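You operate a simulated robot arm through the tools that you are given. There is no shell and no other tool. Be economical: measure what you need, move in short steps, check, and stop when the job is done.

Carry out the task below with a simulated two-armed robot. There is one attempt and no reset: what you move stays moved.

Task
Put the shackle away in the rigging box and wind the lift plate down.
Fine: take the shackle off the plate before you free the pawl. Shut the lid. Wind right down and leave the pawl off.
Where things are to end (x, y in the base frame): shackle within 60 mm of [610, -120].
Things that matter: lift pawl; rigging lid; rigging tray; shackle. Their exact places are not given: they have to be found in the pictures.

Only the result counts: the job must be done as asked and must still hold three seconds after the hand-in. Knocking over, shifting, dropping, spilling or breaking anything else fails it. Lids that push on must go on centred and level and be pressed home; caps that screw on are set level and turned clockwise until they are tight.

Robot
Two 7-joint arms with two-finger parallel grippers on one trunk, on a base that drives. Base frame: it is fixed to the floor where the robot stands at the start and does not move with it; the origin is under the middle of the robot, x ahead of it, y to its left, z up. Lengths are in mm, angles in degrees, forces in N, time in s.
The left shoulder is at the start at [70, 130, 1243], the right one opposite. With the tool pointing down near the work surface each hand reaches from about 100 to 500 mm from the robot's upright axis, wherever it stands, measured 20 degrees to its own side. Places, roughly: lift pawl [500, -1300, 800]; rigging lid [600, 0, 900]; rigging tray [600, 0, 800]; shackle [500, -1500, 1000]. Payload 1.57 kg a hand.
Tool frame (each hand has its own): the origin (TCP) lies between the finger pads and is the grasp point; the fingertips stand 30 mm ahead of it; z points along the fingers, y is the line along which they close. The gripper opens to 80 mm. The fingers are 17 mm wide and 12 mm thick; the gripper's body (40 by 82 mm) begins 80 mm behind the TCP.
Orientation is that of the tool frame in the base frame, as a unit quaternion [x, y, z, w]. With the fingers straight down and closing along the base's y, the tool's x points along the base's -x, its y along +y and its z along -z.

Tools
- The arms move only by the tool servo_tool. It takes "left_deltas", "right_deltas" or both (then of equal length, played together; a hand with none holds still); each is a list of rows, each a list of 3 entries, a list of its own where there are three numbers: the shift along the tool's x, y, z in mm, then the turn, a rotation vector about the tool's x, y, z in degrees, then the closure, from 0 (fully open) to 1 (shut). In form: [[[tx, ty, tz], [ax, ay, az], grip], ...]. A call has 1 to 8 rows; each row shifts and turns the commanded pose from where the row before left it, along the tool's axes as they then stand. A row lasts 0.2 s, in which the tool goes at most 50 mm and 8.6 degrees; a call with a longer step from one row to the next is refused whole, and so is a gripper value outside its range. A pose out of reach is approached as far as the arm can. The call stops where the force on the tool passes 90 N (or 10 N more than at its start, if that is more) or the arm is blocked; 0.2 s more then pass. The fingers move at their own pace (about 108 mm/s each) and stop on an object; they squeeze with about 43 N. The grip force told is the motor's: it shows also when the fingers shut on nothing. Time passes only in rows, and 0.2 s behind the last, so rows that do not move let the fingers close. The reply holds the time, the measured pose of the TCP, the force on the tool along the base axes, the opening and the grip force, in the units named above and with some noise, with the torque about the TCP (base axes, N m) and any sound that the robot's microphone picked up, and new pictures: "pictures" is both (left out), scene, wrist or none (wrist: the cameras of the hands that moved).
- Cameras (640 x 400 px; columns grow to the right, rows downward): "scene" is now at [138.2, 3.8, 1476.2]; the picture's right is [0.06, -1.00, 0.00], its down [-0.53, -0.03, -0.85] and it looks along [0.84, 0.05, -0.53] (base axes); focal length 230 px, centre (320, 200). "left" rides on the left gripper at [72, 7, -122] in its tool frame; the picture's right is [-0.09, 1.00, 0.00], its down [-0.84, -0.08, -0.54] and it looks along [-0.54, -0.05, 0.84] (tool axes); focal length 238 px, centre (320, 200). "right" rides on the right gripper at [72, -7, -122] in its tool frame; the picture's right is [0.09, 1.00, 0.00], its down [-0.84, 0.08, -0.54] and it looks along [-0.54, 0.05, 0.84] (tool axes); focal length 238 px, centre (320, 200).
- raise_lower(by): slides the trunk up (or, below 0, down) by that many mm; the arms and the scene camera ride with it, the base frame stays. It gives what a move gives, with no picture.
- roll_base(legs): drives the robot by 1 to 6 legs, each [ahead, left, turn to the left] in mm, mm and degrees, along the robot's own axes; the way and the turn of a leg run together, so that a leg with both is an arc; at most 1500 mm and 180 degrees a leg. The arms and the cameras ride along, it lands a little off, and it stops where it bumps. It gives what a move gives, and a new picture of the scene camera.
- head_to(pan, tilt): turns the head with the scene camera to pan (to the left, within 86 degrees either way) and tilt (down, from -29 to 69), counted from straight ahead of the robot. It gives what a move gives, and a new picture of the scene camera.
- pixel_to_xyz(camera, pixels): for up to 12 pixels [column, row] of the newest picture of that camera ("zoom" is the newest enlarged one), the place [x, y, z] in the base frame of the surface seen there, good to about 2 mm. No time passes.
- enlarge(camera, box): a new picture of the part [left, top, right, bottom] of that camera's present view, enlarged. No time passes.
- close_job(): hands the job in; it is judged then, once.

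Go step by step. Measure first, check grasps and placings, and put right what went wrong. The budget is 80 turns and 260 pictures, counting those below and the enlarged ones. Unless the task says otherwise, let go and move clear before handing in, and close with one line.

The tools are called by a JSON object that holds its "method" and its "body". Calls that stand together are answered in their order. servo_tool: Moves the arms, as the interface text tells. Its arguments: {"type":"object","properties":{"left_deltas":{"type":"array"},"right_deltas":{"type":"array"},"pictures":{"type":"string","enum":["both","scene","wrist","none"]}},"required":[]} The other tools are called the same way: raise_lower (by) slides the trunk up or down; roll_base (legs) drives the base; head_to (pan, tilt) turns the head that bears the scene camera; pixel_to_xyz (camera, pixels) gives the place of the surface under pixels of a picture; enlarge (camera, box) takes an enlarged picture of a part of a camera's view; close_job () hands the job in.

At the start:

```text
time: 0.0
left_tool_pos: [307.7, 115.5, 1335.4]
left_orientation: [-0.001, 1.0, -0.001, 0.001]
left_contact_force: [-0.4, 0.0, -1.0]
left_wrist_torque: [-0.01, 0.01, -0.02]
left_grip_width: 80.0
left_grip_force: 0.0
right_tool_pos: [296.7, -141.5, 1337.0]
right_orientation: [0.0, 1.0, 0.001, 0.0]
right_contact_force: [0.1, -0.7, 0.3]
right_wrist_torque: [-0.03, 0.0, -0.03]
right_grip_width: 80.0
right_grip_force: 0.1
trunk travel left (down, up): [-881.0, 59.0]
robot x, y, heading: [-3.3, 1.7, 0.1]
head pan, tilt: [3.2, 32.2]
```

scene: 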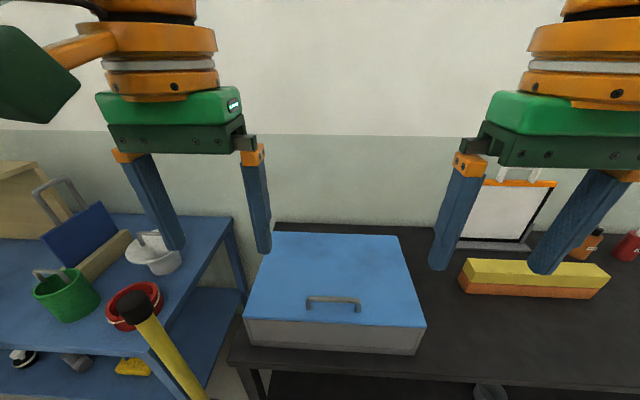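
right: 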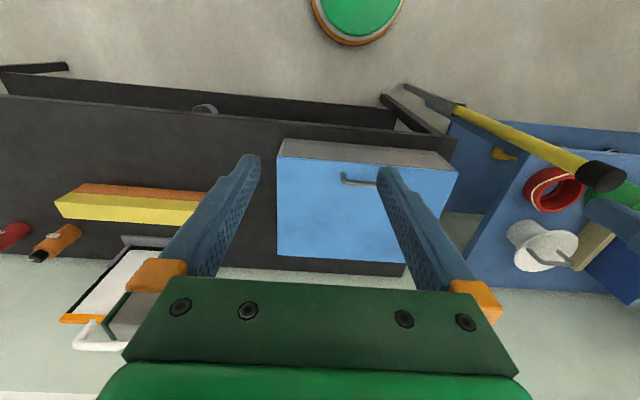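
left: 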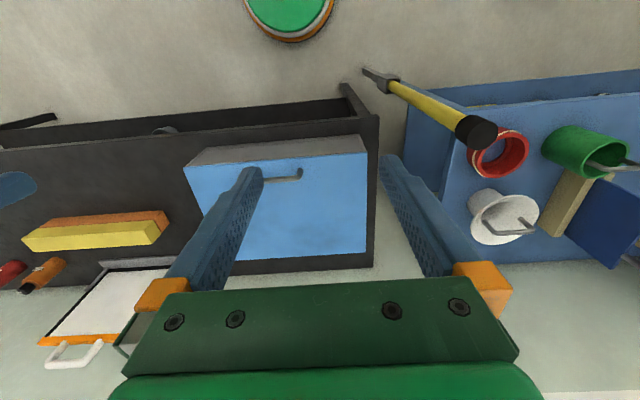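

The blue-lidded box with a handle (335,302) is the rigging box. I'll measure it and look right for the lift.

{"method": "pixel_to_xyz", "body": {"camera": "scene", "pixels": [[262, 235], [398, 238], [247, 318], [424, 325], [310, 300], [358, 304], [335, 298], [335, 345], [250, 342], [415, 352], [470, 285], [300, 390]]}}

{"method": "head_to", "body": {"pan": -65, "tilt": 25}}

```text
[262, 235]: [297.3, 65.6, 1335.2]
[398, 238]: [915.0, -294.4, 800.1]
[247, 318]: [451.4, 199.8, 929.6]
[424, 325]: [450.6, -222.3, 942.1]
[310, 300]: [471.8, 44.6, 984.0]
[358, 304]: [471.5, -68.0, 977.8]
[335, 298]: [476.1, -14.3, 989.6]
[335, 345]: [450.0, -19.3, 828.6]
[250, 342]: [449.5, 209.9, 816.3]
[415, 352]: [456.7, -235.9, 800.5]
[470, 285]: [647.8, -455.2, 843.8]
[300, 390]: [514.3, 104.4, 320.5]
```

```text
time: 1.4
left_tool_pos: [307.6, 114.9, 1336.2]
left_orientation: [-0.001, 1.0, -0.002, 0.0]
left_contact_force: [0.1, 0.5, 0.3]
left_wrist_torque: [0.0, 0.03, 0.02]
left_grip_width: 79.9
left_grip_force: 0.0
right_tool_pos: [296.8, -142.1, 1337.0]
right_orientation: [0.001, 1.0, 0.001, 0.002]
right_contact_force: [-0.3, 0.4, 0.4]
right_wrist_torque: [-0.01, 0.02, -0.01]
right_grip_width: 79.8
right_grip_force: 0.1
trunk travel left (down, up): [-881.0, 59.0]
robot x, y, heading: [-0.8, 1.1, 0.0]
head pan, tilt: [-65.0, 25.0]
```

scene: 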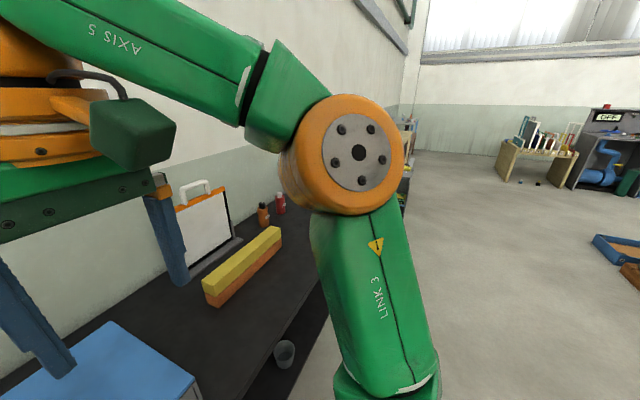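

The right arm hides the lift, and the floor to my right looks clear. I'll drive right and look again.

{"method": "roll_base", "body": {"legs": [[0, -800, 0]]}}

{"method": "head_to", "body": {"pan": -35, "tilt": 30}}

```text
time: 5.7
left_tool_pos: [307.7, -686.2, 1336.4]
left_orientation: [-0.002, 1.0, -0.002, 0.002]
left_contact_force: [0.4, 0.5, -0.2]
left_wrist_torque: [0.04, 0.0, -0.03]
left_grip_width: 80.2
left_grip_force: 0.1
right_tool_pos: [297.5, -943.9, 1336.6]
right_orientation: [-0.001, 1.0, 0.001, 0.002]
right_contact_force: [-0.2, 0.9, 0.0]
right_wrist_torque: [0.02, -0.01, 0.04]
right_grip_width: 80.2
right_grip_force: 0.0
trunk travel left (down, up): [-881.0, 59.0]
robot x, y, heading: [4.6, -804.6, 0.1]
head pan, tilt: [-65.0, 25.0]
```

scene: 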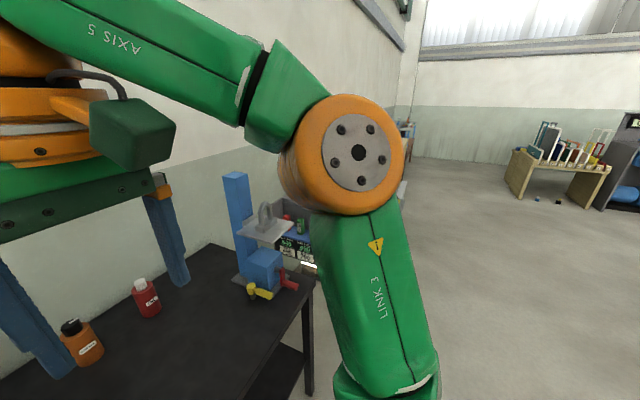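

```text
time: 6.7
left_tool_pos: [308.0, -688.3, 1336.6]
left_orientation: [-0.002, 1.0, -0.001, 0.001]
left_contact_force: [0.4, -0.3, -0.9]
left_wrist_torque: [0.03, 0.0, 0.0]
left_grip_width: 80.0
left_grip_force: 0.0
right_tool_pos: [297.7, -945.3, 1336.6]
right_orientation: [-0.001, 1.0, 0.0, 0.001]
right_contact_force: [-0.4, -0.1, -0.8]
right_wrist_torque: [0.0, 0.04, 0.01]
right_grip_width: 80.1
right_grip_force: 0.1
trunk travel left (down, up): [-881.0, 59.0]
robot x, y, heading: [-0.2, -805.7, 0.0]
head pan, tilt: [-35.0, 30.0]
```

scene: 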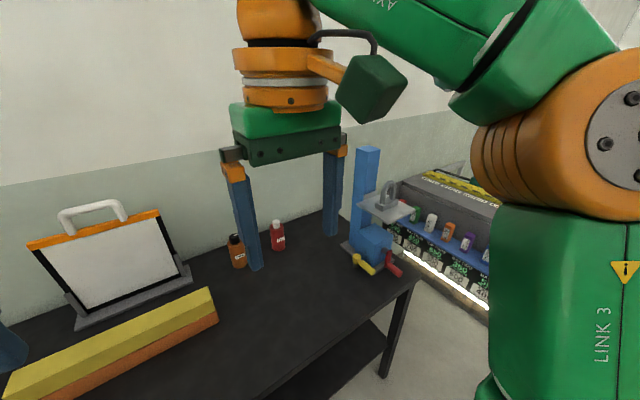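

The lift is visible: post, plate with the shackle (390,195), winch with red and yellow handles (365,262). I'll drive in front of it.

{"method": "pixel_to_xyz", "body": {"camera": "scene", "pixels": [[388, 192], [388, 208], [366, 170], [370, 240], [364, 265], [393, 266], [413, 275], [350, 245]]}}

{"method": "roll_base", "body": {"legs": [[0, -480, 0]]}}

{"method": "head_to", "body": {"pan": 0, "tilt": 42}}

```text
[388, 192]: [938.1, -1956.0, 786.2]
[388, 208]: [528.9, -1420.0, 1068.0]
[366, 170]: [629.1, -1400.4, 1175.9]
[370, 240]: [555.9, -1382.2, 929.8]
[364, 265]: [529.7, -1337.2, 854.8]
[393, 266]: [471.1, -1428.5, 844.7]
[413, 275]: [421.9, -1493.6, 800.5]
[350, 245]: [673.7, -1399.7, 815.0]
```

```text
time: 9.5
left_tool_pos: [309.5, -1172.3, 1335.1]
left_orientation: [-0.002, 1.0, -0.003, 0.001]
left_contact_force: [-0.6, -0.2, -0.4]
left_wrist_torque: [-0.01, 0.0, 0.01]
left_grip_width: 79.8
left_grip_force: 0.0
right_tool_pos: [300.4, -1428.9, 1336.9]
right_orientation: [0.001, 1.0, 0.001, 0.001]
right_contact_force: [-1.0, -0.3, 0.1]
right_wrist_torque: [-0.02, 0.0, -0.02]
right_grip_width: 80.0
right_grip_force: 0.1
trunk travel left (down, up): [-881.0, 59.0]
robot x, y, heading: [5.1, -1289.0, -0.1]
head pan, tilt: [-35.0, 30.0]
```

scene: 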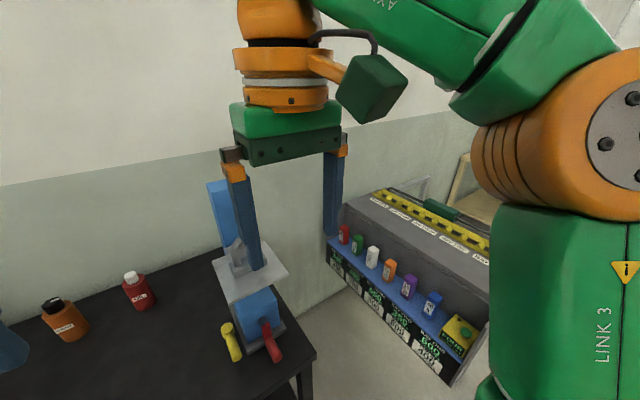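

```text
time: 10.5
left_tool_pos: [308.5, -1176.1, 1336.5]
left_orientation: [-0.001, 1.0, -0.001, 0.001]
left_contact_force: [0.0, 0.1, -0.7]
left_wrist_torque: [-0.01, -0.01, 0.01]
left_grip_width: 80.1
left_grip_force: 0.1
right_tool_pos: [298.7, -1431.4, 1336.5]
right_orientation: [0.0, 1.0, 0.001, 0.0]
right_contact_force: [0.1, 0.5, -0.4]
right_wrist_torque: [-0.05, 0.03, 0.0]
right_grip_width: 79.9
right_grip_force: 0.1
trunk travel left (down, up): [-881.0, 59.0]
robot x, y, heading: [0.9, -1290.5, 0.3]
head pan, tilt: [0.0, 42.0]
```

scene: 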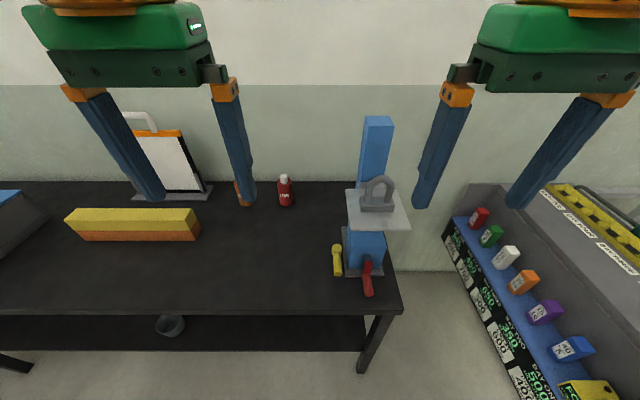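

{"method": "enlarge", "body": {"camera": "scene", "box": [310, 110, 430, 310]}}

{"method": "pixel_to_xyz", "body": {"camera": "scene", "pixels": [[367, 190], [387, 204], [376, 205], [378, 178], [350, 192], [352, 226], [408, 228], [400, 194], [366, 245], [337, 248], [338, 272], [368, 290]]}}

```text
2.00 times, centred on (370, 210) of scene
```

zoom: 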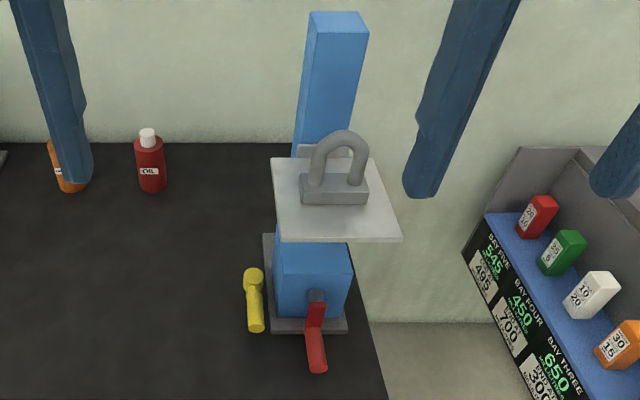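

```text
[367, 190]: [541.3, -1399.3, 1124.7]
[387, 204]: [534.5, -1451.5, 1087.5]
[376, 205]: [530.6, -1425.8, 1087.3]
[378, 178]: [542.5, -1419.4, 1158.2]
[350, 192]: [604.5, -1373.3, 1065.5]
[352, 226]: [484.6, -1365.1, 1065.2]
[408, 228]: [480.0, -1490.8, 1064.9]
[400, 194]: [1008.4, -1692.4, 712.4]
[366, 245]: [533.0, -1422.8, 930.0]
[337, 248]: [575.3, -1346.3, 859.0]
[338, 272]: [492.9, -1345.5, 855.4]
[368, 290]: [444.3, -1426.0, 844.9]
```

The shackle bow is at about (543,-1425), top z≈1160, thin along x; that is beyond reach from here. I'll drive ahead 150 mm.

{"method": "pixel_to_xyz", "body": {"camera": "scene", "pixels": [[200, 312], [200, 345], [370, 330], [170, 325]]}}

{"method": "roll_base", "body": {"legs": [[150, 0, 0]]}}

{"method": "head_to", "body": {"pan": -15, "tilt": 45}}

```text
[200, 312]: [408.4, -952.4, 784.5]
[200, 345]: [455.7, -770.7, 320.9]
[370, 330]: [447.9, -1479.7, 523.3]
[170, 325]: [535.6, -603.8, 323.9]
```

```text
time: 11.9
left_tool_pos: [453.8, -1172.5, 1336.6]
left_orientation: [-0.004, 1.0, -0.001, 0.003]
left_contact_force: [-0.4, -0.1, 0.4]
left_wrist_torque: [0.01, -0.02, 0.01]
left_grip_width: 80.1
left_grip_force: 0.0
right_tool_pos: [445.5, -1428.7, 1337.5]
right_orientation: [-0.003, 1.0, 0.001, 0.002]
right_contact_force: [-0.4, -0.2, 1.0]
right_wrist_torque: [0.01, -0.03, 0.02]
right_grip_width: 79.7
right_grip_force: 0.1
trunk travel left (down, up): [-881.0, 59.0]
robot x, y, heading: [151.1, -1287.7, 0.7]
head pan, tilt: [0.0, 42.0]
```

scene: 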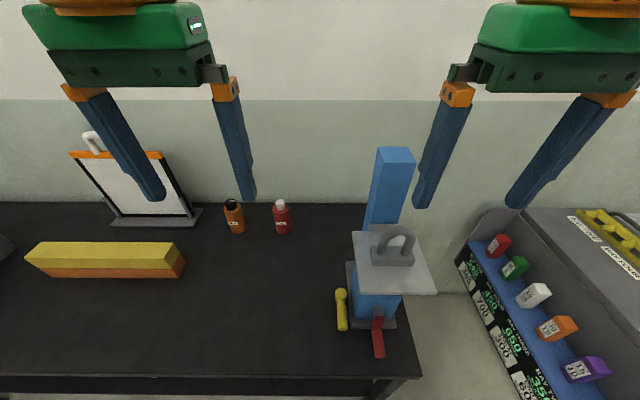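

```text
time: 12.7
left_tool_pos: [458.9, -1171.4, 1335.9]
left_orientation: [-0.005, 1.0, -0.002, 0.001]
left_contact_force: [-0.1, 0.5, -1.4]
left_wrist_torque: [0.02, -0.02, 0.02]
left_grip_width: 79.8
left_grip_force: 0.1
right_tool_pos: [449.8, -1427.8, 1336.3]
right_orientation: [-0.003, 1.0, 0.001, 0.001]
right_contact_force: [-0.3, 0.1, 0.2]
right_wrist_torque: [0.0, 0.03, -0.03]
right_grip_width: 79.9
right_grip_force: 0.1
trunk travel left (down, up): [-881.0, 59.0]
robot x, y, heading: [156.7, -1289.9, 0.4]
head pan, tilt: [-15.0, 45.0]
```

scene: 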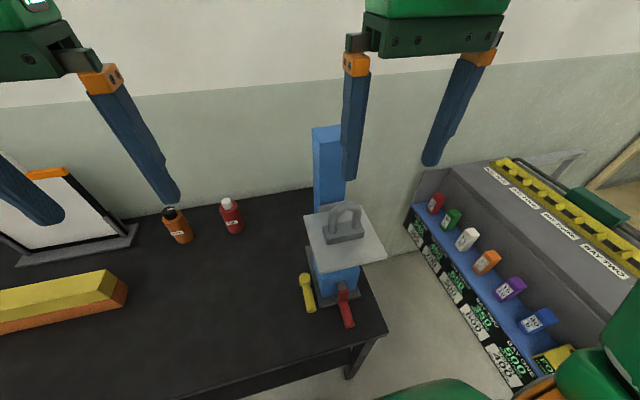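

Now I rotate the right tool 90° about its z axis so the fingers close along x.

{"method": "servo_tool", "body": {"right_deltas": [[[0, 0, 0], [0, 0, 8.5], 0], [[0, 0, 0], [0, 0, 8.5], 0], [[0, 0, 0], [0, 0, 8.5], 0], [[0, 0, 0], [0, 0, 8.5], 0], [[0, 0, 0], [0, 0, 8.5], 0], [[0, 0, 0], [0, 0, 8.5], 0], [[0, 0, 0], [0, 0, 8.5], 0], [[0, 0, 0], [0, 0, 8.5], 0]], "pictures": "none"}}

{"method": "servo_tool", "body": {"right_deltas": [[[0, 0, 0], [0, 0, 7.3], 0], [[0, 0, 0], [0, 0, 7.3], 0], [[0, 0, 0], [0, 0, 7.4], 0], [[0, 0, 0], [0, 0, 0], 0]], "pictures": "wrist"}}

{"method": "pixel_to_xyz", "body": {"camera": "scene", "pixels": [[331, 215], [345, 209], [355, 215], [342, 240], [328, 237], [360, 233], [328, 228]]}}

{"method": "enlarge", "body": {"camera": "scene", "box": [290, 190, 390, 340]}}

```text
time: 14.5
left_tool_pos: [458.7, -1171.6, 1336.9]
left_orientation: [-0.005, 1.0, -0.002, 0.001]
left_contact_force: [0.3, -0.4, -0.1]
left_wrist_torque: [0.03, 0.01, -0.01]
left_grip_width: 80.0
left_grip_force: 0.1
right_tool_pos: [449.9, -1429.0, 1336.7]
right_orientation: [0.558, 0.83, 0.002, 0.001]
right_contact_force: [-0.1, 0.1, 0.5]
right_wrist_torque: [0.01, 0.02, 0.02]
right_grip_width: 80.1
right_grip_force: 0.0
trunk travel left (down, up): [-881.0, 59.0]
robot x, y, heading: [151.8, -1289.3, 0.4]
head pan, tilt: [-15.0, 45.0]
```

```text
time: 15.5
left_tool_pos: [458.9, -1171.1, 1337.4]
left_orientation: [-0.004, 1.0, -0.002, 0.001]
left_contact_force: [0.0, 0.2, 0.9]
left_wrist_torque: [-0.02, -0.03, 0.01]
left_grip_width: 79.9
left_grip_force: 0.1
right_tool_pos: [450.6, -1429.8, 1335.8]
right_orientation: [0.705, 0.709, 0.0, 0.0]
right_contact_force: [0.1, -0.8, -0.9]
right_wrist_torque: [0.01, -0.03, 0.03]
right_grip_width: 80.3
right_grip_force: 0.0
trunk travel left (down, up): [-881.0, 59.0]
robot x, y, heading: [152.1, -1291.3, 0.2]
head pan, tilt: [-15.0, 45.0]
```

right: 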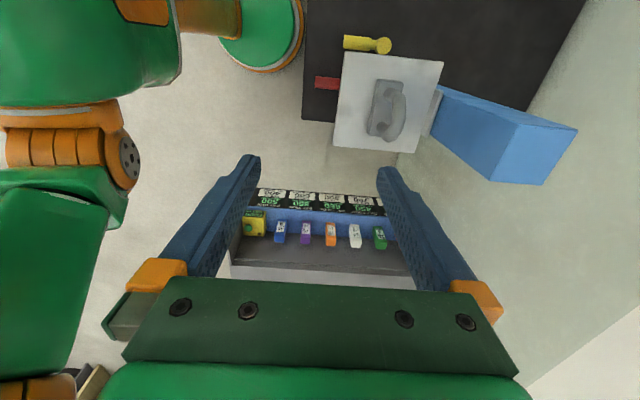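

```text
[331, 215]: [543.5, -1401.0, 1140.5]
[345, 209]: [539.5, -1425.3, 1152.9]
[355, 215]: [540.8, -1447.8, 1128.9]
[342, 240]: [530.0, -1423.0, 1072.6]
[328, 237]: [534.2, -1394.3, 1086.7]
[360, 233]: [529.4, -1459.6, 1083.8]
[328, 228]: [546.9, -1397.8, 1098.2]
```

```text
2.67 times, centred on (340, 265) of scene
```

zoom: 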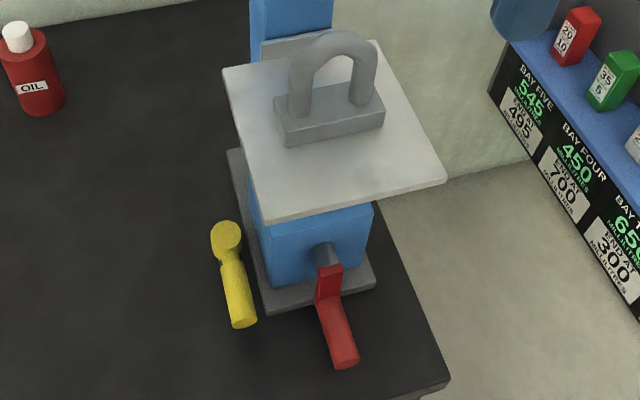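

Tool is rotated. I'll measure the shackle from the wrist view to centre on the bow in x.

{"method": "enlarge", "body": {"camera": "right", "box": [330, 50, 450, 160]}}

{"method": "pixel_to_xyz", "body": {"camera": "right", "pixels": [[371, 110], [373, 82], [402, 84], [395, 100], [403, 110], [398, 118], [404, 125], [395, 138], [387, 137], [384, 130]]}}

```text
3.64 times, centred on (390, 105) of right
```

zoom: 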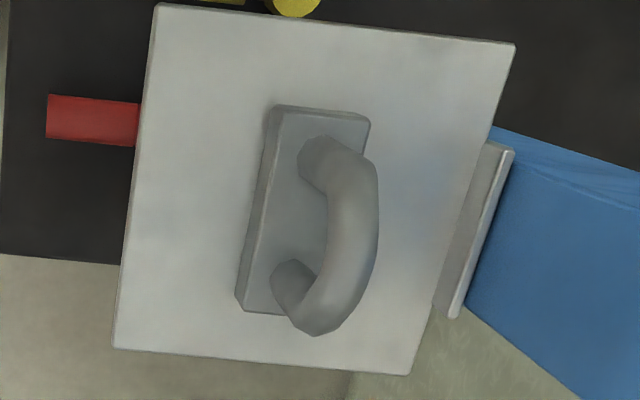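

```text
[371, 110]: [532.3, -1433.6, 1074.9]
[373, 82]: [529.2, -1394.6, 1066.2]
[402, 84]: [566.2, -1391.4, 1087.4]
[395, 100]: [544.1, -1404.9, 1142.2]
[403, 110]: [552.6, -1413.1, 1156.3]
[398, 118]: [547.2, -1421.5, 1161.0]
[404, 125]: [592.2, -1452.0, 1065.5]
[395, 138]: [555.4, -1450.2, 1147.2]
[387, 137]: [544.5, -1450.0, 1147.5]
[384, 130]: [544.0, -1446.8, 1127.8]
```

Bow centre is at about (548,-1425) with top z 1162. I'll move above it and down.

{"method": "servo_tool", "body": {"right_deltas": [[[2.5, 33, 0], [0, 0, 0], 0], [[2.5, 33, 0], [0, 0, 0], 0], [[0, 32, 0], [0, 0, 0], 0], [[0, 0, 40], [0, 0, 0], 0], [[0, 0, 40], [0, 0, 0], 0], [[0, 0, 30], [0, 0, 0], 0], [[0, 0, 0], [0, 0, 0], 0]], "pictures": "both"}}

```text
time: 17.1
left_tool_pos: [459.4, -1171.5, 1336.7]
left_orientation: [-0.004, 1.0, -0.002, 0.001]
left_contact_force: [0.1, 0.2, 0.3]
left_wrist_torque: [-0.05, -0.03, 0.01]
left_grip_width: 80.4
left_grip_force: 0.1
right_tool_pos: [531.3, -1426.7, 1200.8]
right_orientation: [0.705, 0.709, 0.002, 0.0]
right_contact_force: [-0.1, 1.0, -0.6]
right_wrist_torque: [0.01, 0.03, 0.01]
right_grip_width: 79.9
right_grip_force: 0.0
right hand out of reach, approached as far as the arm can: row 2, 3
trunk travel left (down, up): [-881.0, 59.0]
robot x, y, heading: [156.5, -1289.5, 0.5]
head pan, tilt: [-15.0, 45.0]
```

scene: 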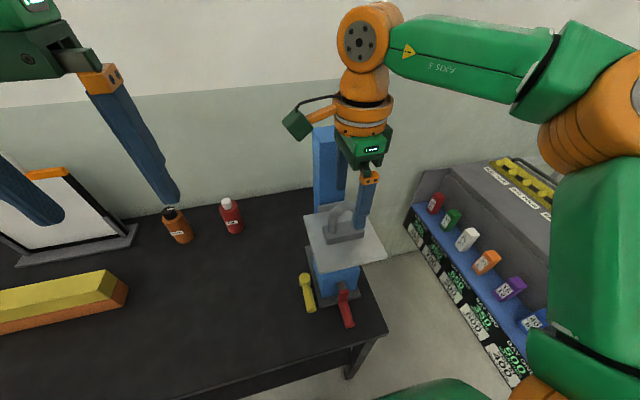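
right: 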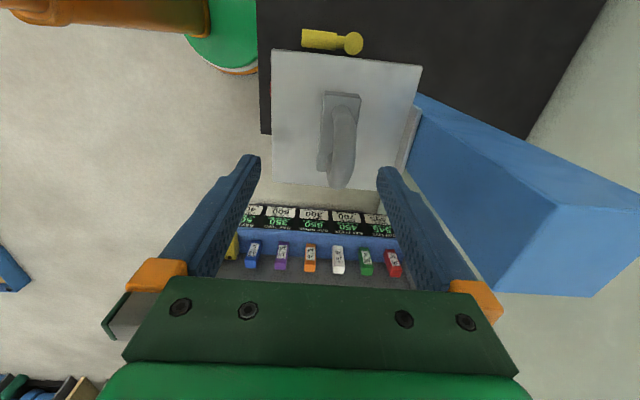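

Reach was clipped only when high; TCP is at x 531. Shift 17 mm more in x, then down to 1146.

{"method": "pixel_to_xyz", "body": {"camera": "right", "pixels": [[490, 260], [580, 290], [430, 130], [405, 160], [340, 130], [345, 170]]}}

{"method": "servo_tool", "body": {"right_deltas": [[[1, 17, 0], [0, 0, 0], 0], [[0, 0, 0], [0, 0, 0], 0]], "pictures": "wrist"}}

```text
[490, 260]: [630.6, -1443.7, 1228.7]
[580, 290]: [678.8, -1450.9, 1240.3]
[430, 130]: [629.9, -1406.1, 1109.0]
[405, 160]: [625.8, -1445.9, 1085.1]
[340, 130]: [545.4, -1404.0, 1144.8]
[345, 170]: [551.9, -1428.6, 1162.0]
```

```text
time: 17.7
left_tool_pos: [459.9, -1171.9, 1336.7]
left_orientation: [-0.005, 1.0, -0.001, 0.001]
left_contact_force: [0.1, 0.1, 0.0]
left_wrist_torque: [-0.01, 0.01, 0.02]
left_grip_width: 80.2
left_grip_force: 0.0
right_tool_pos: [549.4, -1423.7, 1199.1]
right_orientation: [0.705, 0.709, 0.001, 0.0]
right_contact_force: [0.5, 0.6, 0.6]
right_wrist_torque: [-0.03, 0.03, -0.01]
right_grip_width: 79.8
right_grip_force: 0.1
trunk travel left (down, up): [-881.0, 59.0]
robot x, y, heading: [151.7, -1287.7, 0.5]
head pan, tilt: [-15.0, 45.0]
```

right: 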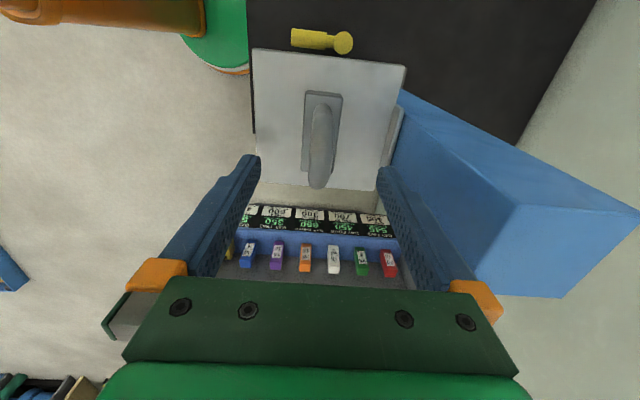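

Aligned. Down 53 mm and close on the bow.

{"method": "servo_tool", "body": {"right_deltas": [[[0, 0, 25], [0, 0, 0], 0], [[0, 0, 28], [0, 0, 0], 0], [[0, 0, 0], [0, 0, 0], 0.5], [[0, 0, 0], [0, 0, 0], 1], [[0, 0, 0], [0, 0, 0], 1], [[0, 0, 0], [0, 0, 0], 1]], "pictures": "both"}}

```text
time: 19.1
left_tool_pos: [460.7, -1170.8, 1336.1]
left_orientation: [-0.004, 1.0, -0.002, 0.001]
left_contact_force: [0.3, 0.4, 0.5]
left_wrist_torque: [0.01, 0.03, -0.02]
left_grip_width: 79.7
left_grip_force: 0.1
right_tool_pos: [549.4, -1422.9, 1147.2]
right_orientation: [0.705, 0.709, 0.001, 0.0]
right_contact_force: [-0.6, -0.1, 0.4]
right_wrist_torque: [0.11, 0.05, 0.01]
right_grip_width: 17.3
right_grip_force: 31.8
trunk travel left (down, up): [-881.0, 59.0]
robot x, y, heading: [155.9, -1291.8, 0.4]
head pan, tilt: [-15.0, 45.0]
```

scene: 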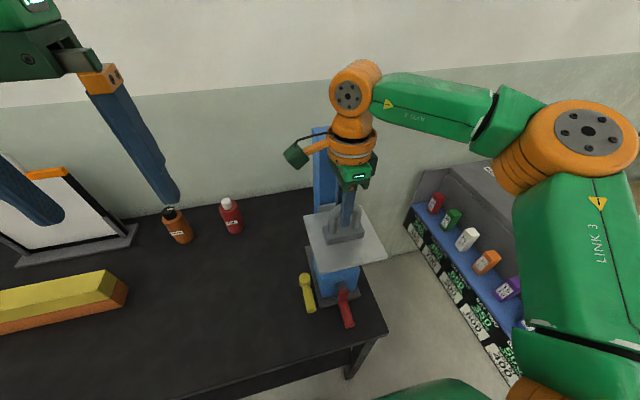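
right: 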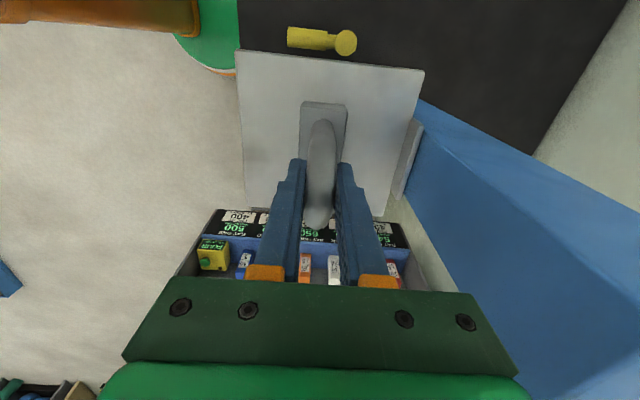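

Gripped (17.3 mm, 32 N). Lift straight up and watch the wrist.

{"method": "servo_tool", "body": {"right_deltas": [[[0, 0, -10], [0, 0, 0], 1], [[0, 0, -20], [0, 0, 0], 1], [[0, 0, -25], [0, 0, 0], 1], [[0, -25, -5], [0, 0, 0], 1], [[0, -35, -5], [0, 0, 0], 1], [[0, -40, 0], [0, 0, 0], 1], [[0, -30, 0], [0, 0, 0], 1], [[0, 0, 0], [0, 0, 0], 1]], "pictures": "both"}}

```text
time: 20.9
left_tool_pos: [458.5, -1171.7, 1336.3]
left_orientation: [-0.004, 1.0, -0.001, 0.001]
left_contact_force: [-0.3, -0.8, -0.1]
left_wrist_torque: [-0.01, 0.01, -0.02]
left_grip_width: 80.2
left_grip_force: 0.1
right_tool_pos: [419.1, -1424.3, 1211.5]
right_orientation: [0.705, 0.709, 0.001, 0.001]
right_contact_force: [-0.4, 0.3, -2.3]
right_wrist_torque: [0.0, -0.01, -0.02]
right_grip_width: 17.3
right_grip_force: 32.4
trunk travel left (down, up): [-881.0, 59.0]
robot x, y, heading: [152.3, -1294.3, 0.4]
head pan, tilt: [-15.0, 45.0]
```

scene: 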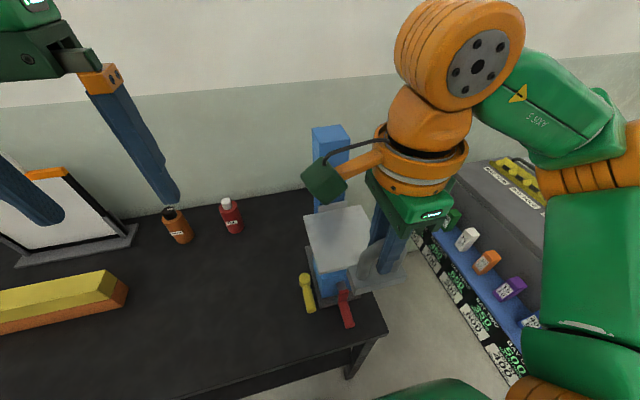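
right: 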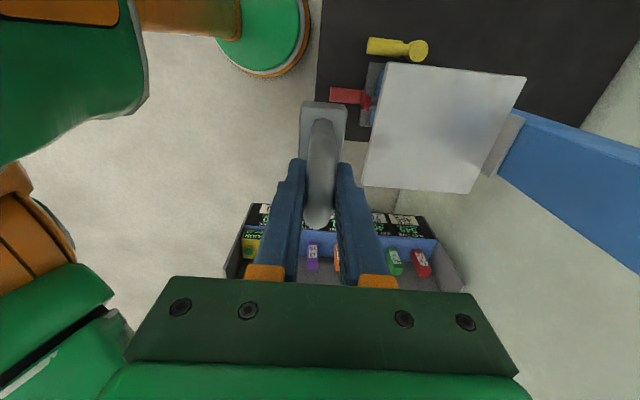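

Shackle is held clear of the plate. Now I back off and drive to the box.

{"method": "roll_base", "body": {"legs": [[-150, 0, 0], [0, 1290, 0]]}}

{"method": "head_to", "body": {"pan": 0, "tilt": 38}}

```text
time: 28.4
left_tool_pos: [297.8, 117.9, 1336.9]
left_orientation: [-0.005, 1.0, -0.001, 0.001]
left_contact_force: [-0.4, -0.2, -0.8]
left_wrist_torque: [-0.03, 0.01, -0.03]
left_grip_width: 80.1
left_grip_force: 0.1
right_tool_pos: [257.5, -136.1, 1210.5]
right_orientation: [0.704, 0.71, 0.002, 0.0]
right_contact_force: [0.2, 0.1, -2.1]
right_wrist_torque: [0.02, 0.0, 0.02]
right_grip_width: 17.2
right_grip_force: 32.2
trunk travel left (down, up): [-881.0, 59.0]
robot x, y, heading: [-5.7, -4.1, 0.6]
head pan, tilt: [-15.0, 45.0]
```

scene: 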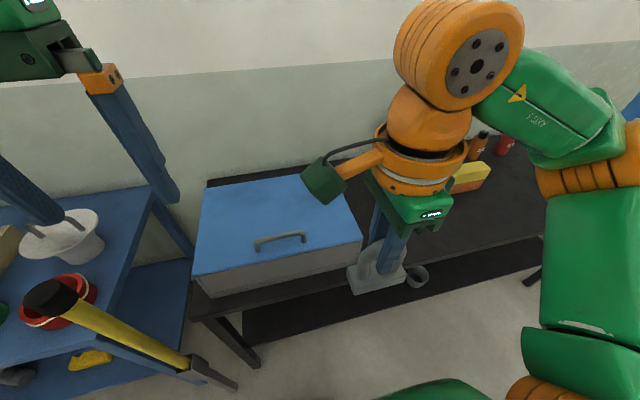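

```text
time: 29.1
left_tool_pos: [298.0, 119.1, 1337.3]
left_orientation: [-0.006, 1.0, -0.001, 0.0]
left_contact_force: [-0.3, -0.6, 0.2]
left_wrist_torque: [0.0, -0.01, -0.01]
left_grip_width: 80.1
left_grip_force: 0.0
right_tool_pos: [257.6, -134.1, 1211.3]
right_orientation: [0.704, 0.71, 0.001, 0.0]
right_contact_force: [0.3, 0.3, -1.7]
right_wrist_torque: [0.04, 0.02, 0.01]
right_grip_width: 17.2
right_grip_force: 32.0
trunk travel left (down, up): [-881.0, 59.0]
robot x, y, heading: [-9.6, 4.7, 0.5]
head pan, tilt: [0.0, 38.0]
```

scene: 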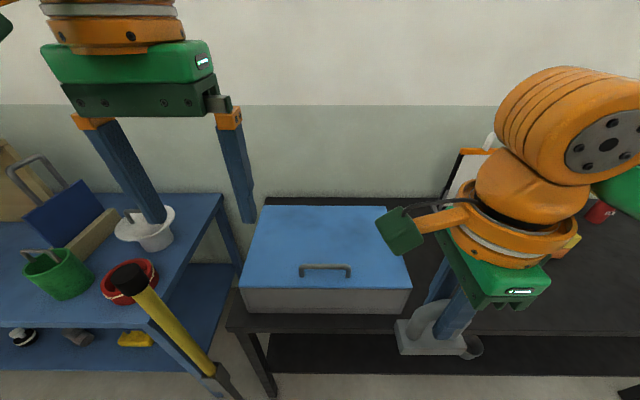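

Measure the lid and handle, and enlarge.

{"method": "pixel_to_xyz", "body": {"camera": "scene", "pixels": [[264, 208], [320, 208], [378, 208], [242, 287], [408, 286], [300, 270], [325, 267], [350, 270], [325, 277], [320, 250], [325, 292], [325, 310]]}}

{"method": "enlarge", "body": {"camera": "scene", "box": [230, 190, 420, 330]}}

```text
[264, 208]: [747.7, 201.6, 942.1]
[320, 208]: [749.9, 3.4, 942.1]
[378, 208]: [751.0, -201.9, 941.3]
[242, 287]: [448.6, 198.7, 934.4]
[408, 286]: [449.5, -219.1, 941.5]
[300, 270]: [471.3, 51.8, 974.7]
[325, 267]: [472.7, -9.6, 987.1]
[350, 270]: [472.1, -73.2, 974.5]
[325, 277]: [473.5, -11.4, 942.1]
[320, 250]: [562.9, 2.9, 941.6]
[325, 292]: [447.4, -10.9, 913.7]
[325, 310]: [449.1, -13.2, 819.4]
```

```text
2.86 times, centred on (325, 260) of scene
```

zoom: 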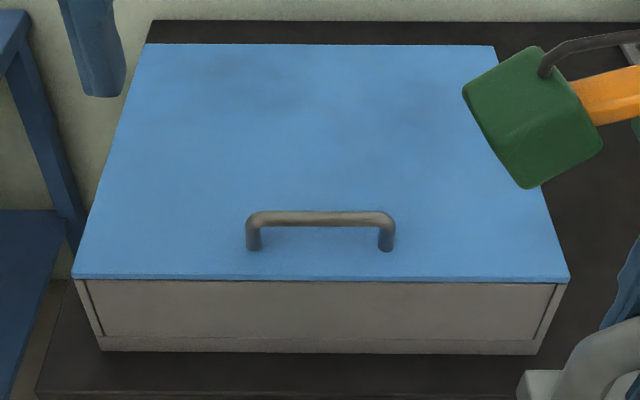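

Box spans x 448–752, y −220–203, with the handle bar at (478, −11, 981); the hinge is likely at the back. I'll drive ahead 150 mm, then turn the left hand so it closes along x and pitch it forward.

{"method": "roll_base", "body": {"legs": [[150, 0, 0]]}}

{"method": "servo_tool", "body": {"left_deltas": [[[0, 0, 0], [0, 0, 8.4], 0], [[0, 0, 0], [0, 0, 8.4], 0], [[0, 0, 0], [0, 0, 8.4], 0], [[0, 0, 0], [0, 0, 8.4], 0], [[0, 0, 0], [0, 0, 8.4], 0], [[0, 0, 0], [0, 0, 8.4], 0], [[0, 0, 0], [0, 0, 8.4], 0], [[0, 0, 0], [0, 0, 8.4], 0]], "pictures": "none"}}

{"method": "servo_tool", "body": {"left_deltas": [[[0, 0, 0], [0, 0, 7.6], 0], [[0, 0, 0], [0, 0, 7.6], 0], [[0, 0, 0], [0, 0, 7.6], 0], [[0, 0, 0], [-8, 0, 0], 0], [[0, 0, 0], [-8, 0, 0], 0], [[0, 0, 0], [-8, 0, 0], 0], [[0, 0, 0], [-8, 0, 0], 0], [[0, 0, 0], [-8, 0, 0], 0]], "pictures": "scene"}}

```text
time: 30.5
left_tool_pos: [446.4, 120.9, 1338.2]
left_orientation: [-0.006, 1.0, -0.001, 0.002]
left_contact_force: [-0.6, 0.3, 1.4]
left_wrist_torque: [0.03, -0.04, 0.0]
left_grip_width: 80.2
left_grip_force: 0.0
right_tool_pos: [405.3, -131.7, 1211.2]
right_orientation: [0.704, 0.71, 0.003, 0.001]
right_contact_force: [-0.2, 0.4, -3.3]
right_wrist_torque: [0.02, -0.04, -0.03]
right_grip_width: 17.3
right_grip_force: 31.9
trunk travel left (down, up): [-881.0, 59.0]
robot x, y, heading: [144.8, 1.9, 0.8]
head pan, tilt: [0.0, 38.0]
```

scene: 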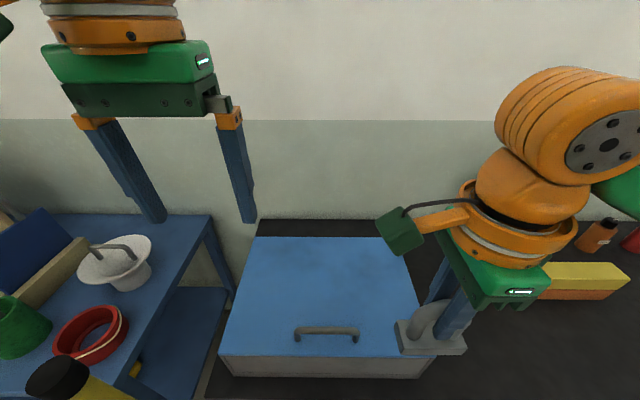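

```text
time: 32.3
left_tool_pos: [414.3, 99.4, 1284.5]
left_orientation: [0.548, 0.837, -0.001, 0.003]
left_contact_force: [0.3, 0.1, 0.3]
left_wrist_torque: [0.0, -0.02, 0.01]
left_grip_width: 80.0
left_grip_force: 0.1
left hand out of reach, approached as far as the arm can: row 4, 5, 6, 7, 8
right_tool_pos: [410.8, -132.3, 1212.1]
right_orientation: [0.704, 0.71, 0.001, -0.001]
right_contact_force: [0.7, 0.6, -3.1]
right_wrist_torque: [0.01, -0.02, -0.01]
right_grip_width: 17.4
right_grip_force: 32.5
trunk travel left (down, up): [-881.0, 59.0]
robot x, y, heading: [145.2, -0.2, 0.7]
head pan, tilt: [0.0, 38.0]
```

```text
time: 34.1
left_tool_pos: [378.3, 83.5, 1249.3]
left_orientation: [0.659, 0.673, 0.242, 0.236]
left_contact_force: [0.5, 0.5, -0.7]
left_wrist_torque: [-0.04, 0.02, 0.01]
left_grip_width: 80.2
left_grip_force: 0.1
left hand out of reach, approached as far as the arm can: row 1, 2, 3
right_tool_pos: [409.9, -132.0, 1212.2]
right_orientation: [0.704, 0.711, 0.0, 0.0]
right_contact_force: [-1.4, -0.6, -3.9]
right_wrist_torque: [0.01, 0.01, 0.01]
right_grip_width: 17.5
right_grip_force: 31.8
trunk travel left (down, up): [-881.0, 59.0]
robot x, y, heading: [145.4, 2.7, 0.3]
head pan, tilt: [0.0, 38.0]
```

scene: 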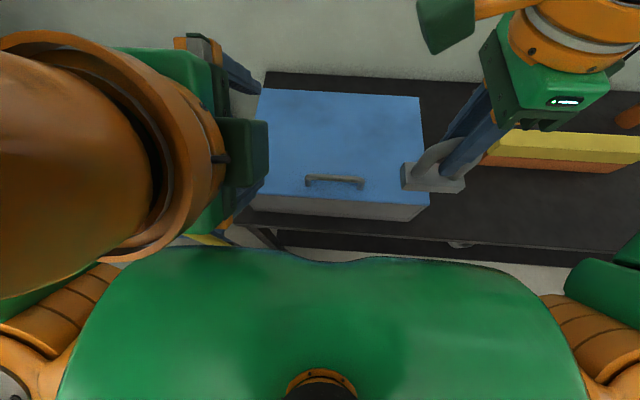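

The left tool is now pitched about 40° forward and closes in the x–z plane. I'll check the head and move to a pre-grasp in front of the handle.

{"method": "servo_tool", "body": {"left_deltas": [[[-12, -16, 32], [0, 0, 0], 0], [[-12, -16, 32], [0, 0, 0], 0], [[-11, -16, 32], [0, 0, 0], 0], [[-11, -16, 32], [0, 0, 0], 0], [[-11, -16, 32], [0, 0, 0], 0], [[-11, -15, 31], [0, 0, 0], 0], [[0, 0, 0], [0, 0, 0], 0]], "pictures": "wrist"}}

{"method": "head_to", "body": {"pan": 0, "tilt": 38}}

```text
time: 35.7
left_tool_pos: [429.6, 5.7, 1051.2]
left_orientation: [0.66, 0.668, 0.243, 0.242]
left_contact_force: [-0.5, 0.2, 0.1]
left_wrist_torque: [0.0, -0.02, 0.03]
left_grip_width: 79.9
left_grip_force: 0.2
left hand out of reach, approached as far as the arm can: row 2, 3
right_tool_pos: [410.3, -132.6, 1211.7]
right_orientation: [0.705, 0.71, 0.002, 0.0]
right_contact_force: [0.1, 0.0, -2.7]
right_wrist_torque: [0.03, 0.03, 0.02]
right_grip_width: 17.3
right_grip_force: 32.4
trunk travel left (down, up): [-881.0, 59.0]
robot x, y, heading: [140.6, 0.0, 0.3]
head pan, tilt: [0.0, 38.0]
```

left: 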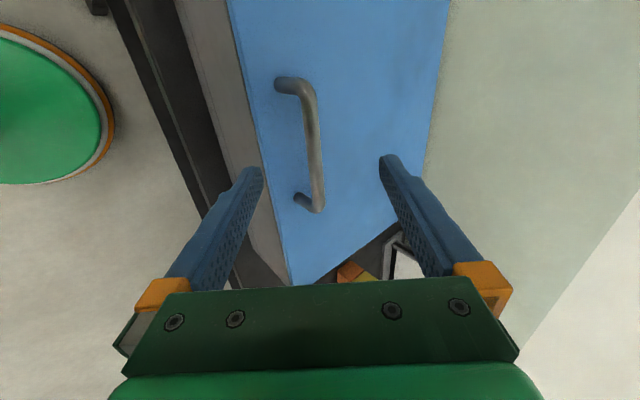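

```text
time: 36.3
left_tool_pos: [430.1, 4.6, 1051.2]
left_orientation: [0.66, 0.668, 0.244, 0.241]
left_contact_force: [-0.8, 0.4, 0.5]
left_wrist_torque: [0.01, 0.01, 0.03]
left_grip_width: 80.2
left_grip_force: 0.1
right_tool_pos: [409.7, -132.2, 1211.6]
right_orientation: [0.704, 0.71, 0.001, -0.001]
right_contact_force: [0.7, -0.5, -2.7]
right_wrist_torque: [-0.02, 0.04, 0.01]
right_grip_width: 17.0
right_grip_force: 31.3
trunk travel left (down, up): [-881.0, 59.0]
robot x, y, heading: [143.3, 1.7, 0.6]
head pan, tilt: [0.0, 38.0]
```

scene: 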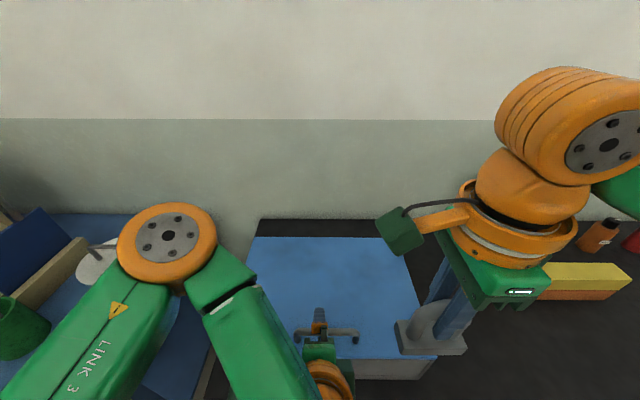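

The handle bar lies between the open fingers. I'll measure it in the wrist view.

{"method": "pixel_to_xyz", "body": {"camera": "left", "pixels": [[308, 120], [313, 150], [318, 190], [285, 85], [312, 207], [340, 150]]}}

```text
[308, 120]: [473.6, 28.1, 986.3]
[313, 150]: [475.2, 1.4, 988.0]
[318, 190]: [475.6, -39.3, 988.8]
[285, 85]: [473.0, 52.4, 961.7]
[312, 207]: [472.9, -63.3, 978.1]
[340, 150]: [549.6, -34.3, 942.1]
```

Bar centre ≈ (478, ·, 982). Advance 76 mm along the fingers and close.

{"method": "servo_tool", "body": {"left_deltas": [[[0, -7.6, 30], [0, 0, 0], 0], [[0, 0, 30], [0, 0, 0], 0], [[0, 0, 16], [0, 0, 0], 0], [[0, 0, 0], [0, 0, 0], 0], [[0, 0, 0], [0, 0, 0], 0.6], [[0, 0, 0], [0, 0, 0], 1], [[0, 0, 0], [0, 0, 0], 1], [[0, 0, 0], [0, 0, 0], 1]], "pictures": "wrist"}}

```text
time: 38.1
left_tool_pos: [474.4, 5.9, 988.6]
left_orientation: [0.66, 0.668, 0.244, 0.242]
left_contact_force: [1.1, 1.3, 8.0]
left_wrist_torque: [0.11, -0.15, -0.34]
left_grip_width: 13.9
left_grip_force: 30.8
right_tool_pos: [410.9, -133.1, 1211.0]
right_orientation: [0.704, 0.71, 0.001, 0.0]
right_contact_force: [-0.2, -0.2, -2.8]
right_wrist_torque: [0.02, 0.01, 0.01]
right_grip_width: 17.1
right_grip_force: 32.4
trunk travel left (down, up): [-881.0, 59.0]
robot x, y, heading: [145.7, 3.3, 0.8]
head pan, tilt: [0.0, 38.0]
```

left: 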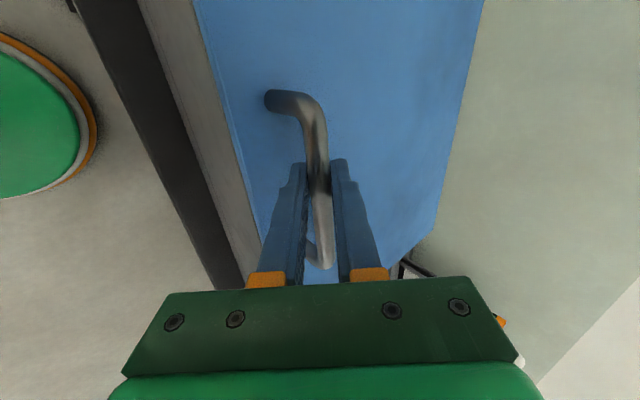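

Handle gripped (13.9 mm). Lift along an arc about the assumed rear hinge, first 10°, to test.

{"method": "servo_tool", "body": {"left_deltas": [[[0, 9.5, -7.5], [0, 0, 0], 1], [[0, 9.5, -7.4], [0, 0, 0], 1], [[0, 10, -6.7], [0, 0, 0], 1], [[0, 10.1, -6.7], [0, 0, 0], 1], [[0, 0, 0], [0, 0, 0], 1]], "pictures": "both"}}

```text
time: 39.3
left_tool_pos: [484.6, 5.0, 1034.6]
left_orientation: [0.66, 0.669, 0.243, 0.24]
left_contact_force: [-5.1, 0.8, -4.0]
left_wrist_torque: [0.27, 0.2, -0.25]
left_grip_width: 13.5
left_grip_force: 30.7
right_tool_pos: [409.2, -131.9, 1210.9]
right_orientation: [0.704, 0.71, 0.002, 0.0]
right_contact_force: [-0.2, -0.2, -3.2]
right_wrist_torque: [0.03, -0.03, 0.0]
right_grip_width: 17.4
right_grip_force: 32.0
trunk travel left (down, up): [-881.0, 59.0]
robot x, y, heading: [142.2, 2.2, 0.4]
head pan, tilt: [0.0, 38.0]
```

scene: 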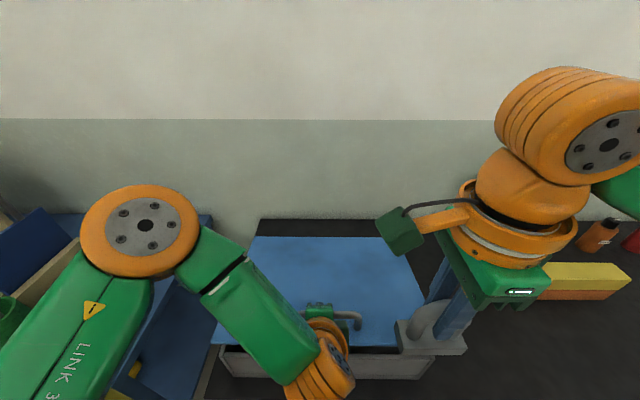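
left: 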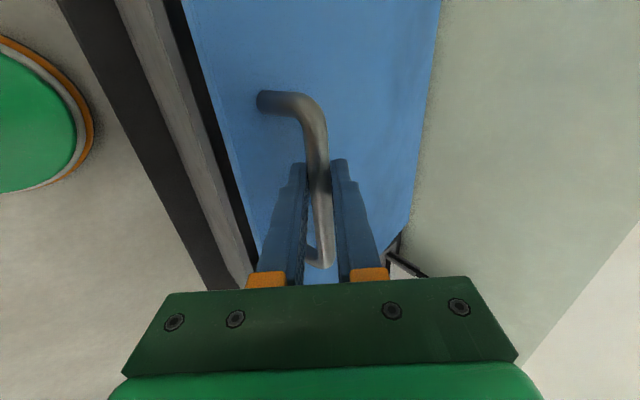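

The lid swings on a rear hinge with low force. Continue to 40°.

{"method": "servo_tool", "body": {"left_deltas": [[[0, 21.4, -11.5], [0, 0, 0], 1], [[0, 22.1, -9.7], [0, 0, 0], 1], [[0, 23, -7.7], [0, 0, 0], 1], [[0, 23.4, -5.5], [0, 0, 0], 1], [[0, 24, -3.4], [0, 0, 0], 1], [[0, 24.1, -1.5], [0, 0, 0], 1], [[0, 0, 0], [0, 0, 0], 1]], "pictures": "both"}}

```text
time: 40.9
left_tool_pos: [559.1, 5.3, 1156.1]
left_orientation: [0.66, 0.667, 0.245, 0.243]
left_contact_force: [-8.9, -1.9, 2.3]
left_wrist_torque: [-0.13, 0.18, -0.54]
left_grip_width: 13.6
left_grip_force: 30.3
right_tool_pos: [404.1, -134.1, 1211.4]
right_orientation: [0.704, 0.711, 0.003, 0.002]
right_contact_force: [0.2, 0.7, -3.6]
right_wrist_torque: [0.0, 0.0, 0.0]
right_grip_width: 17.2
right_grip_force: 31.8
trunk travel left (down, up): [-881.0, 59.0]
robot x, y, heading: [144.9, 0.7, 0.4]
head pan, tilt: [0.0, 38.0]
```

scene: 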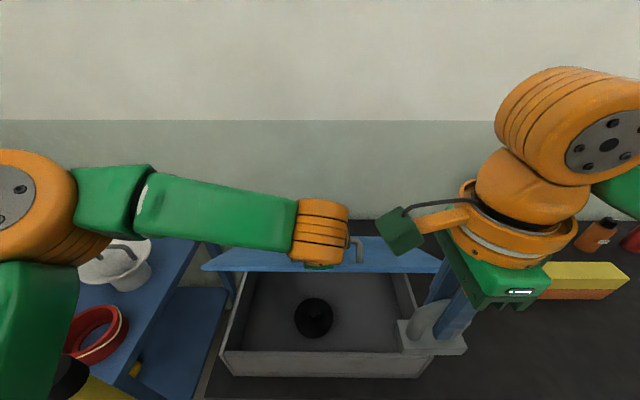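
left: 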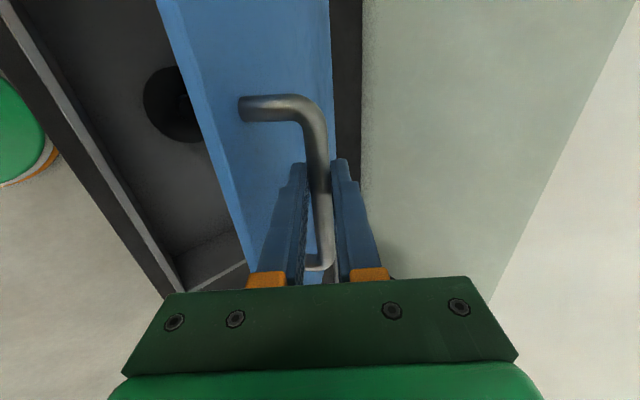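

A dark round thing sits at (313,318) in the tray; the target side is free. Continue opening toward 80°.

{"method": "servo_tool", "body": {"left_deltas": [[[0, 24.2, 0.7], [0, 0, 0], 1], [[0, 24.1, 2.7], [0, 0, 0], 1], [[0, 23.6, 4.8], [0, 0, 0], 1], [[0, 23.3, 6.9], [0, 0, 0], 1], [[0, 22.4, 8.9], [0, 0, 0], 1], [[0, 21.8, 10.8], [0, 0, 0], 1], [[0, 0, 0], [0, 0, 0], 1]], "pictures": "both"}}

```text
time: 42.5
left_tool_pos: [563.9, 5.8, 1161.3]
left_orientation: [0.658, 0.668, 0.246, 0.244]
left_contact_force: [-10.8, -2.9, 8.9]
left_wrist_torque: [0.56, -0.04, 0.03]
left_grip_width: 13.4
left_grip_force: 30.5
left hand out of reach, approached as far as the arm can: row 1, 2, 3, 4, 5, 6
right_tool_pos: [401.7, -134.2, 1213.3]
right_orientation: [0.704, 0.71, 0.004, 0.002]
right_contact_force: [0.2, 0.1, -2.9]
right_wrist_torque: [0.02, -0.01, -0.02]
right_grip_width: 17.3
right_grip_force: 32.7
trunk travel left (down, up): [-881.0, 59.0]
robot x, y, heading: [147.1, -1.3, 0.4]
head pan, tilt: [0.0, 38.0]
```

scene: 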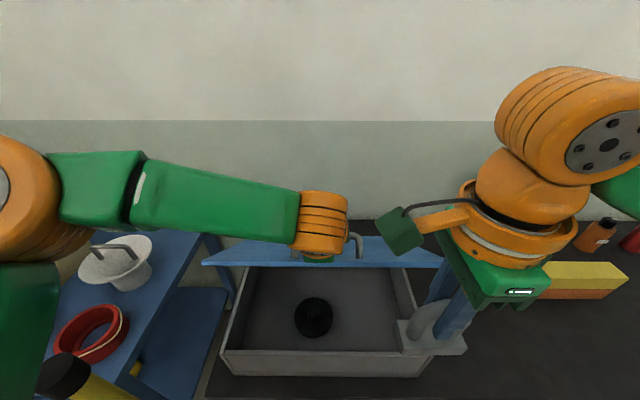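
left: 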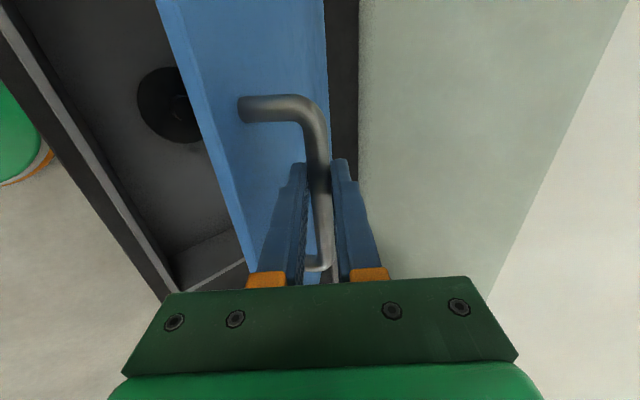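

Reach is limited at this pitch. I'll pitch the left tool 32° further forward about the bar.

{"method": "servo_tool", "body": {"left_deltas": [[[0, 0, 0], [-8, 0, 0], 1], [[0, 0, 0], [-8, 0, 0], 1], [[0, 0, 0], [-8, 0, 0], 1], [[0, 0, 0], [-8, 0, 0], 1], [[0, 0, 0], [0, 0, 0], 1]], "pictures": "both"}}

```text
time: 43.7
left_tool_pos: [567.3, 4.9, 1158.1]
left_orientation: [0.568, 0.574, 0.419, 0.416]
left_contact_force: [-5.2, -3.0, 0.0]
left_wrist_torque: [0.19, -0.03, 0.15]
left_grip_width: 14.0
left_grip_force: 30.0
right_tool_pos: [407.8, -134.9, 1212.7]
right_orientation: [0.703, 0.711, 0.002, 0.0]
right_contact_force: [-0.2, -0.9, -3.7]
right_wrist_torque: [0.02, -0.01, -0.01]
right_grip_width: 17.1
right_grip_force: 32.0
trunk travel left (down, up): [-881.0, 59.0]
robot x, y, heading: [144.0, 0.5, 0.7]
head pan, tilt: [0.0, 38.0]
```

scene: 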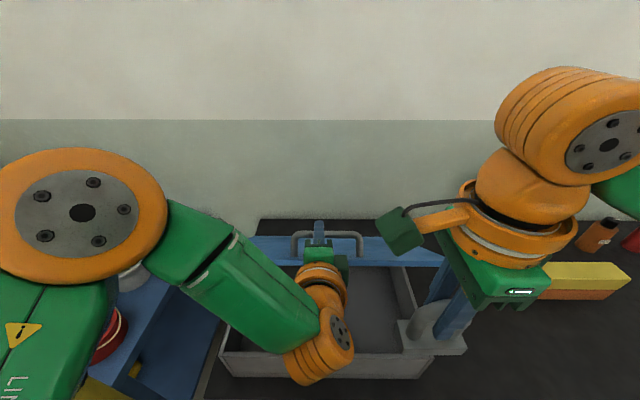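
left: 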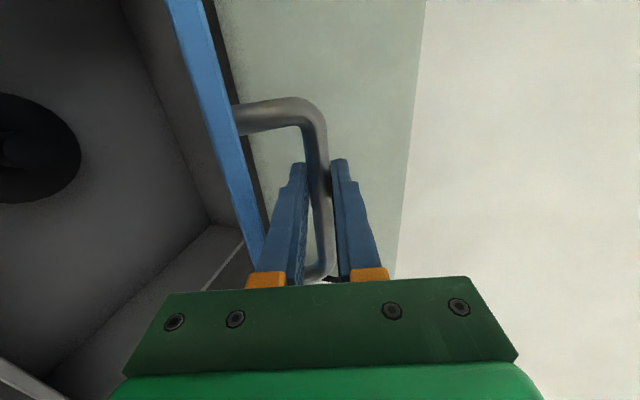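

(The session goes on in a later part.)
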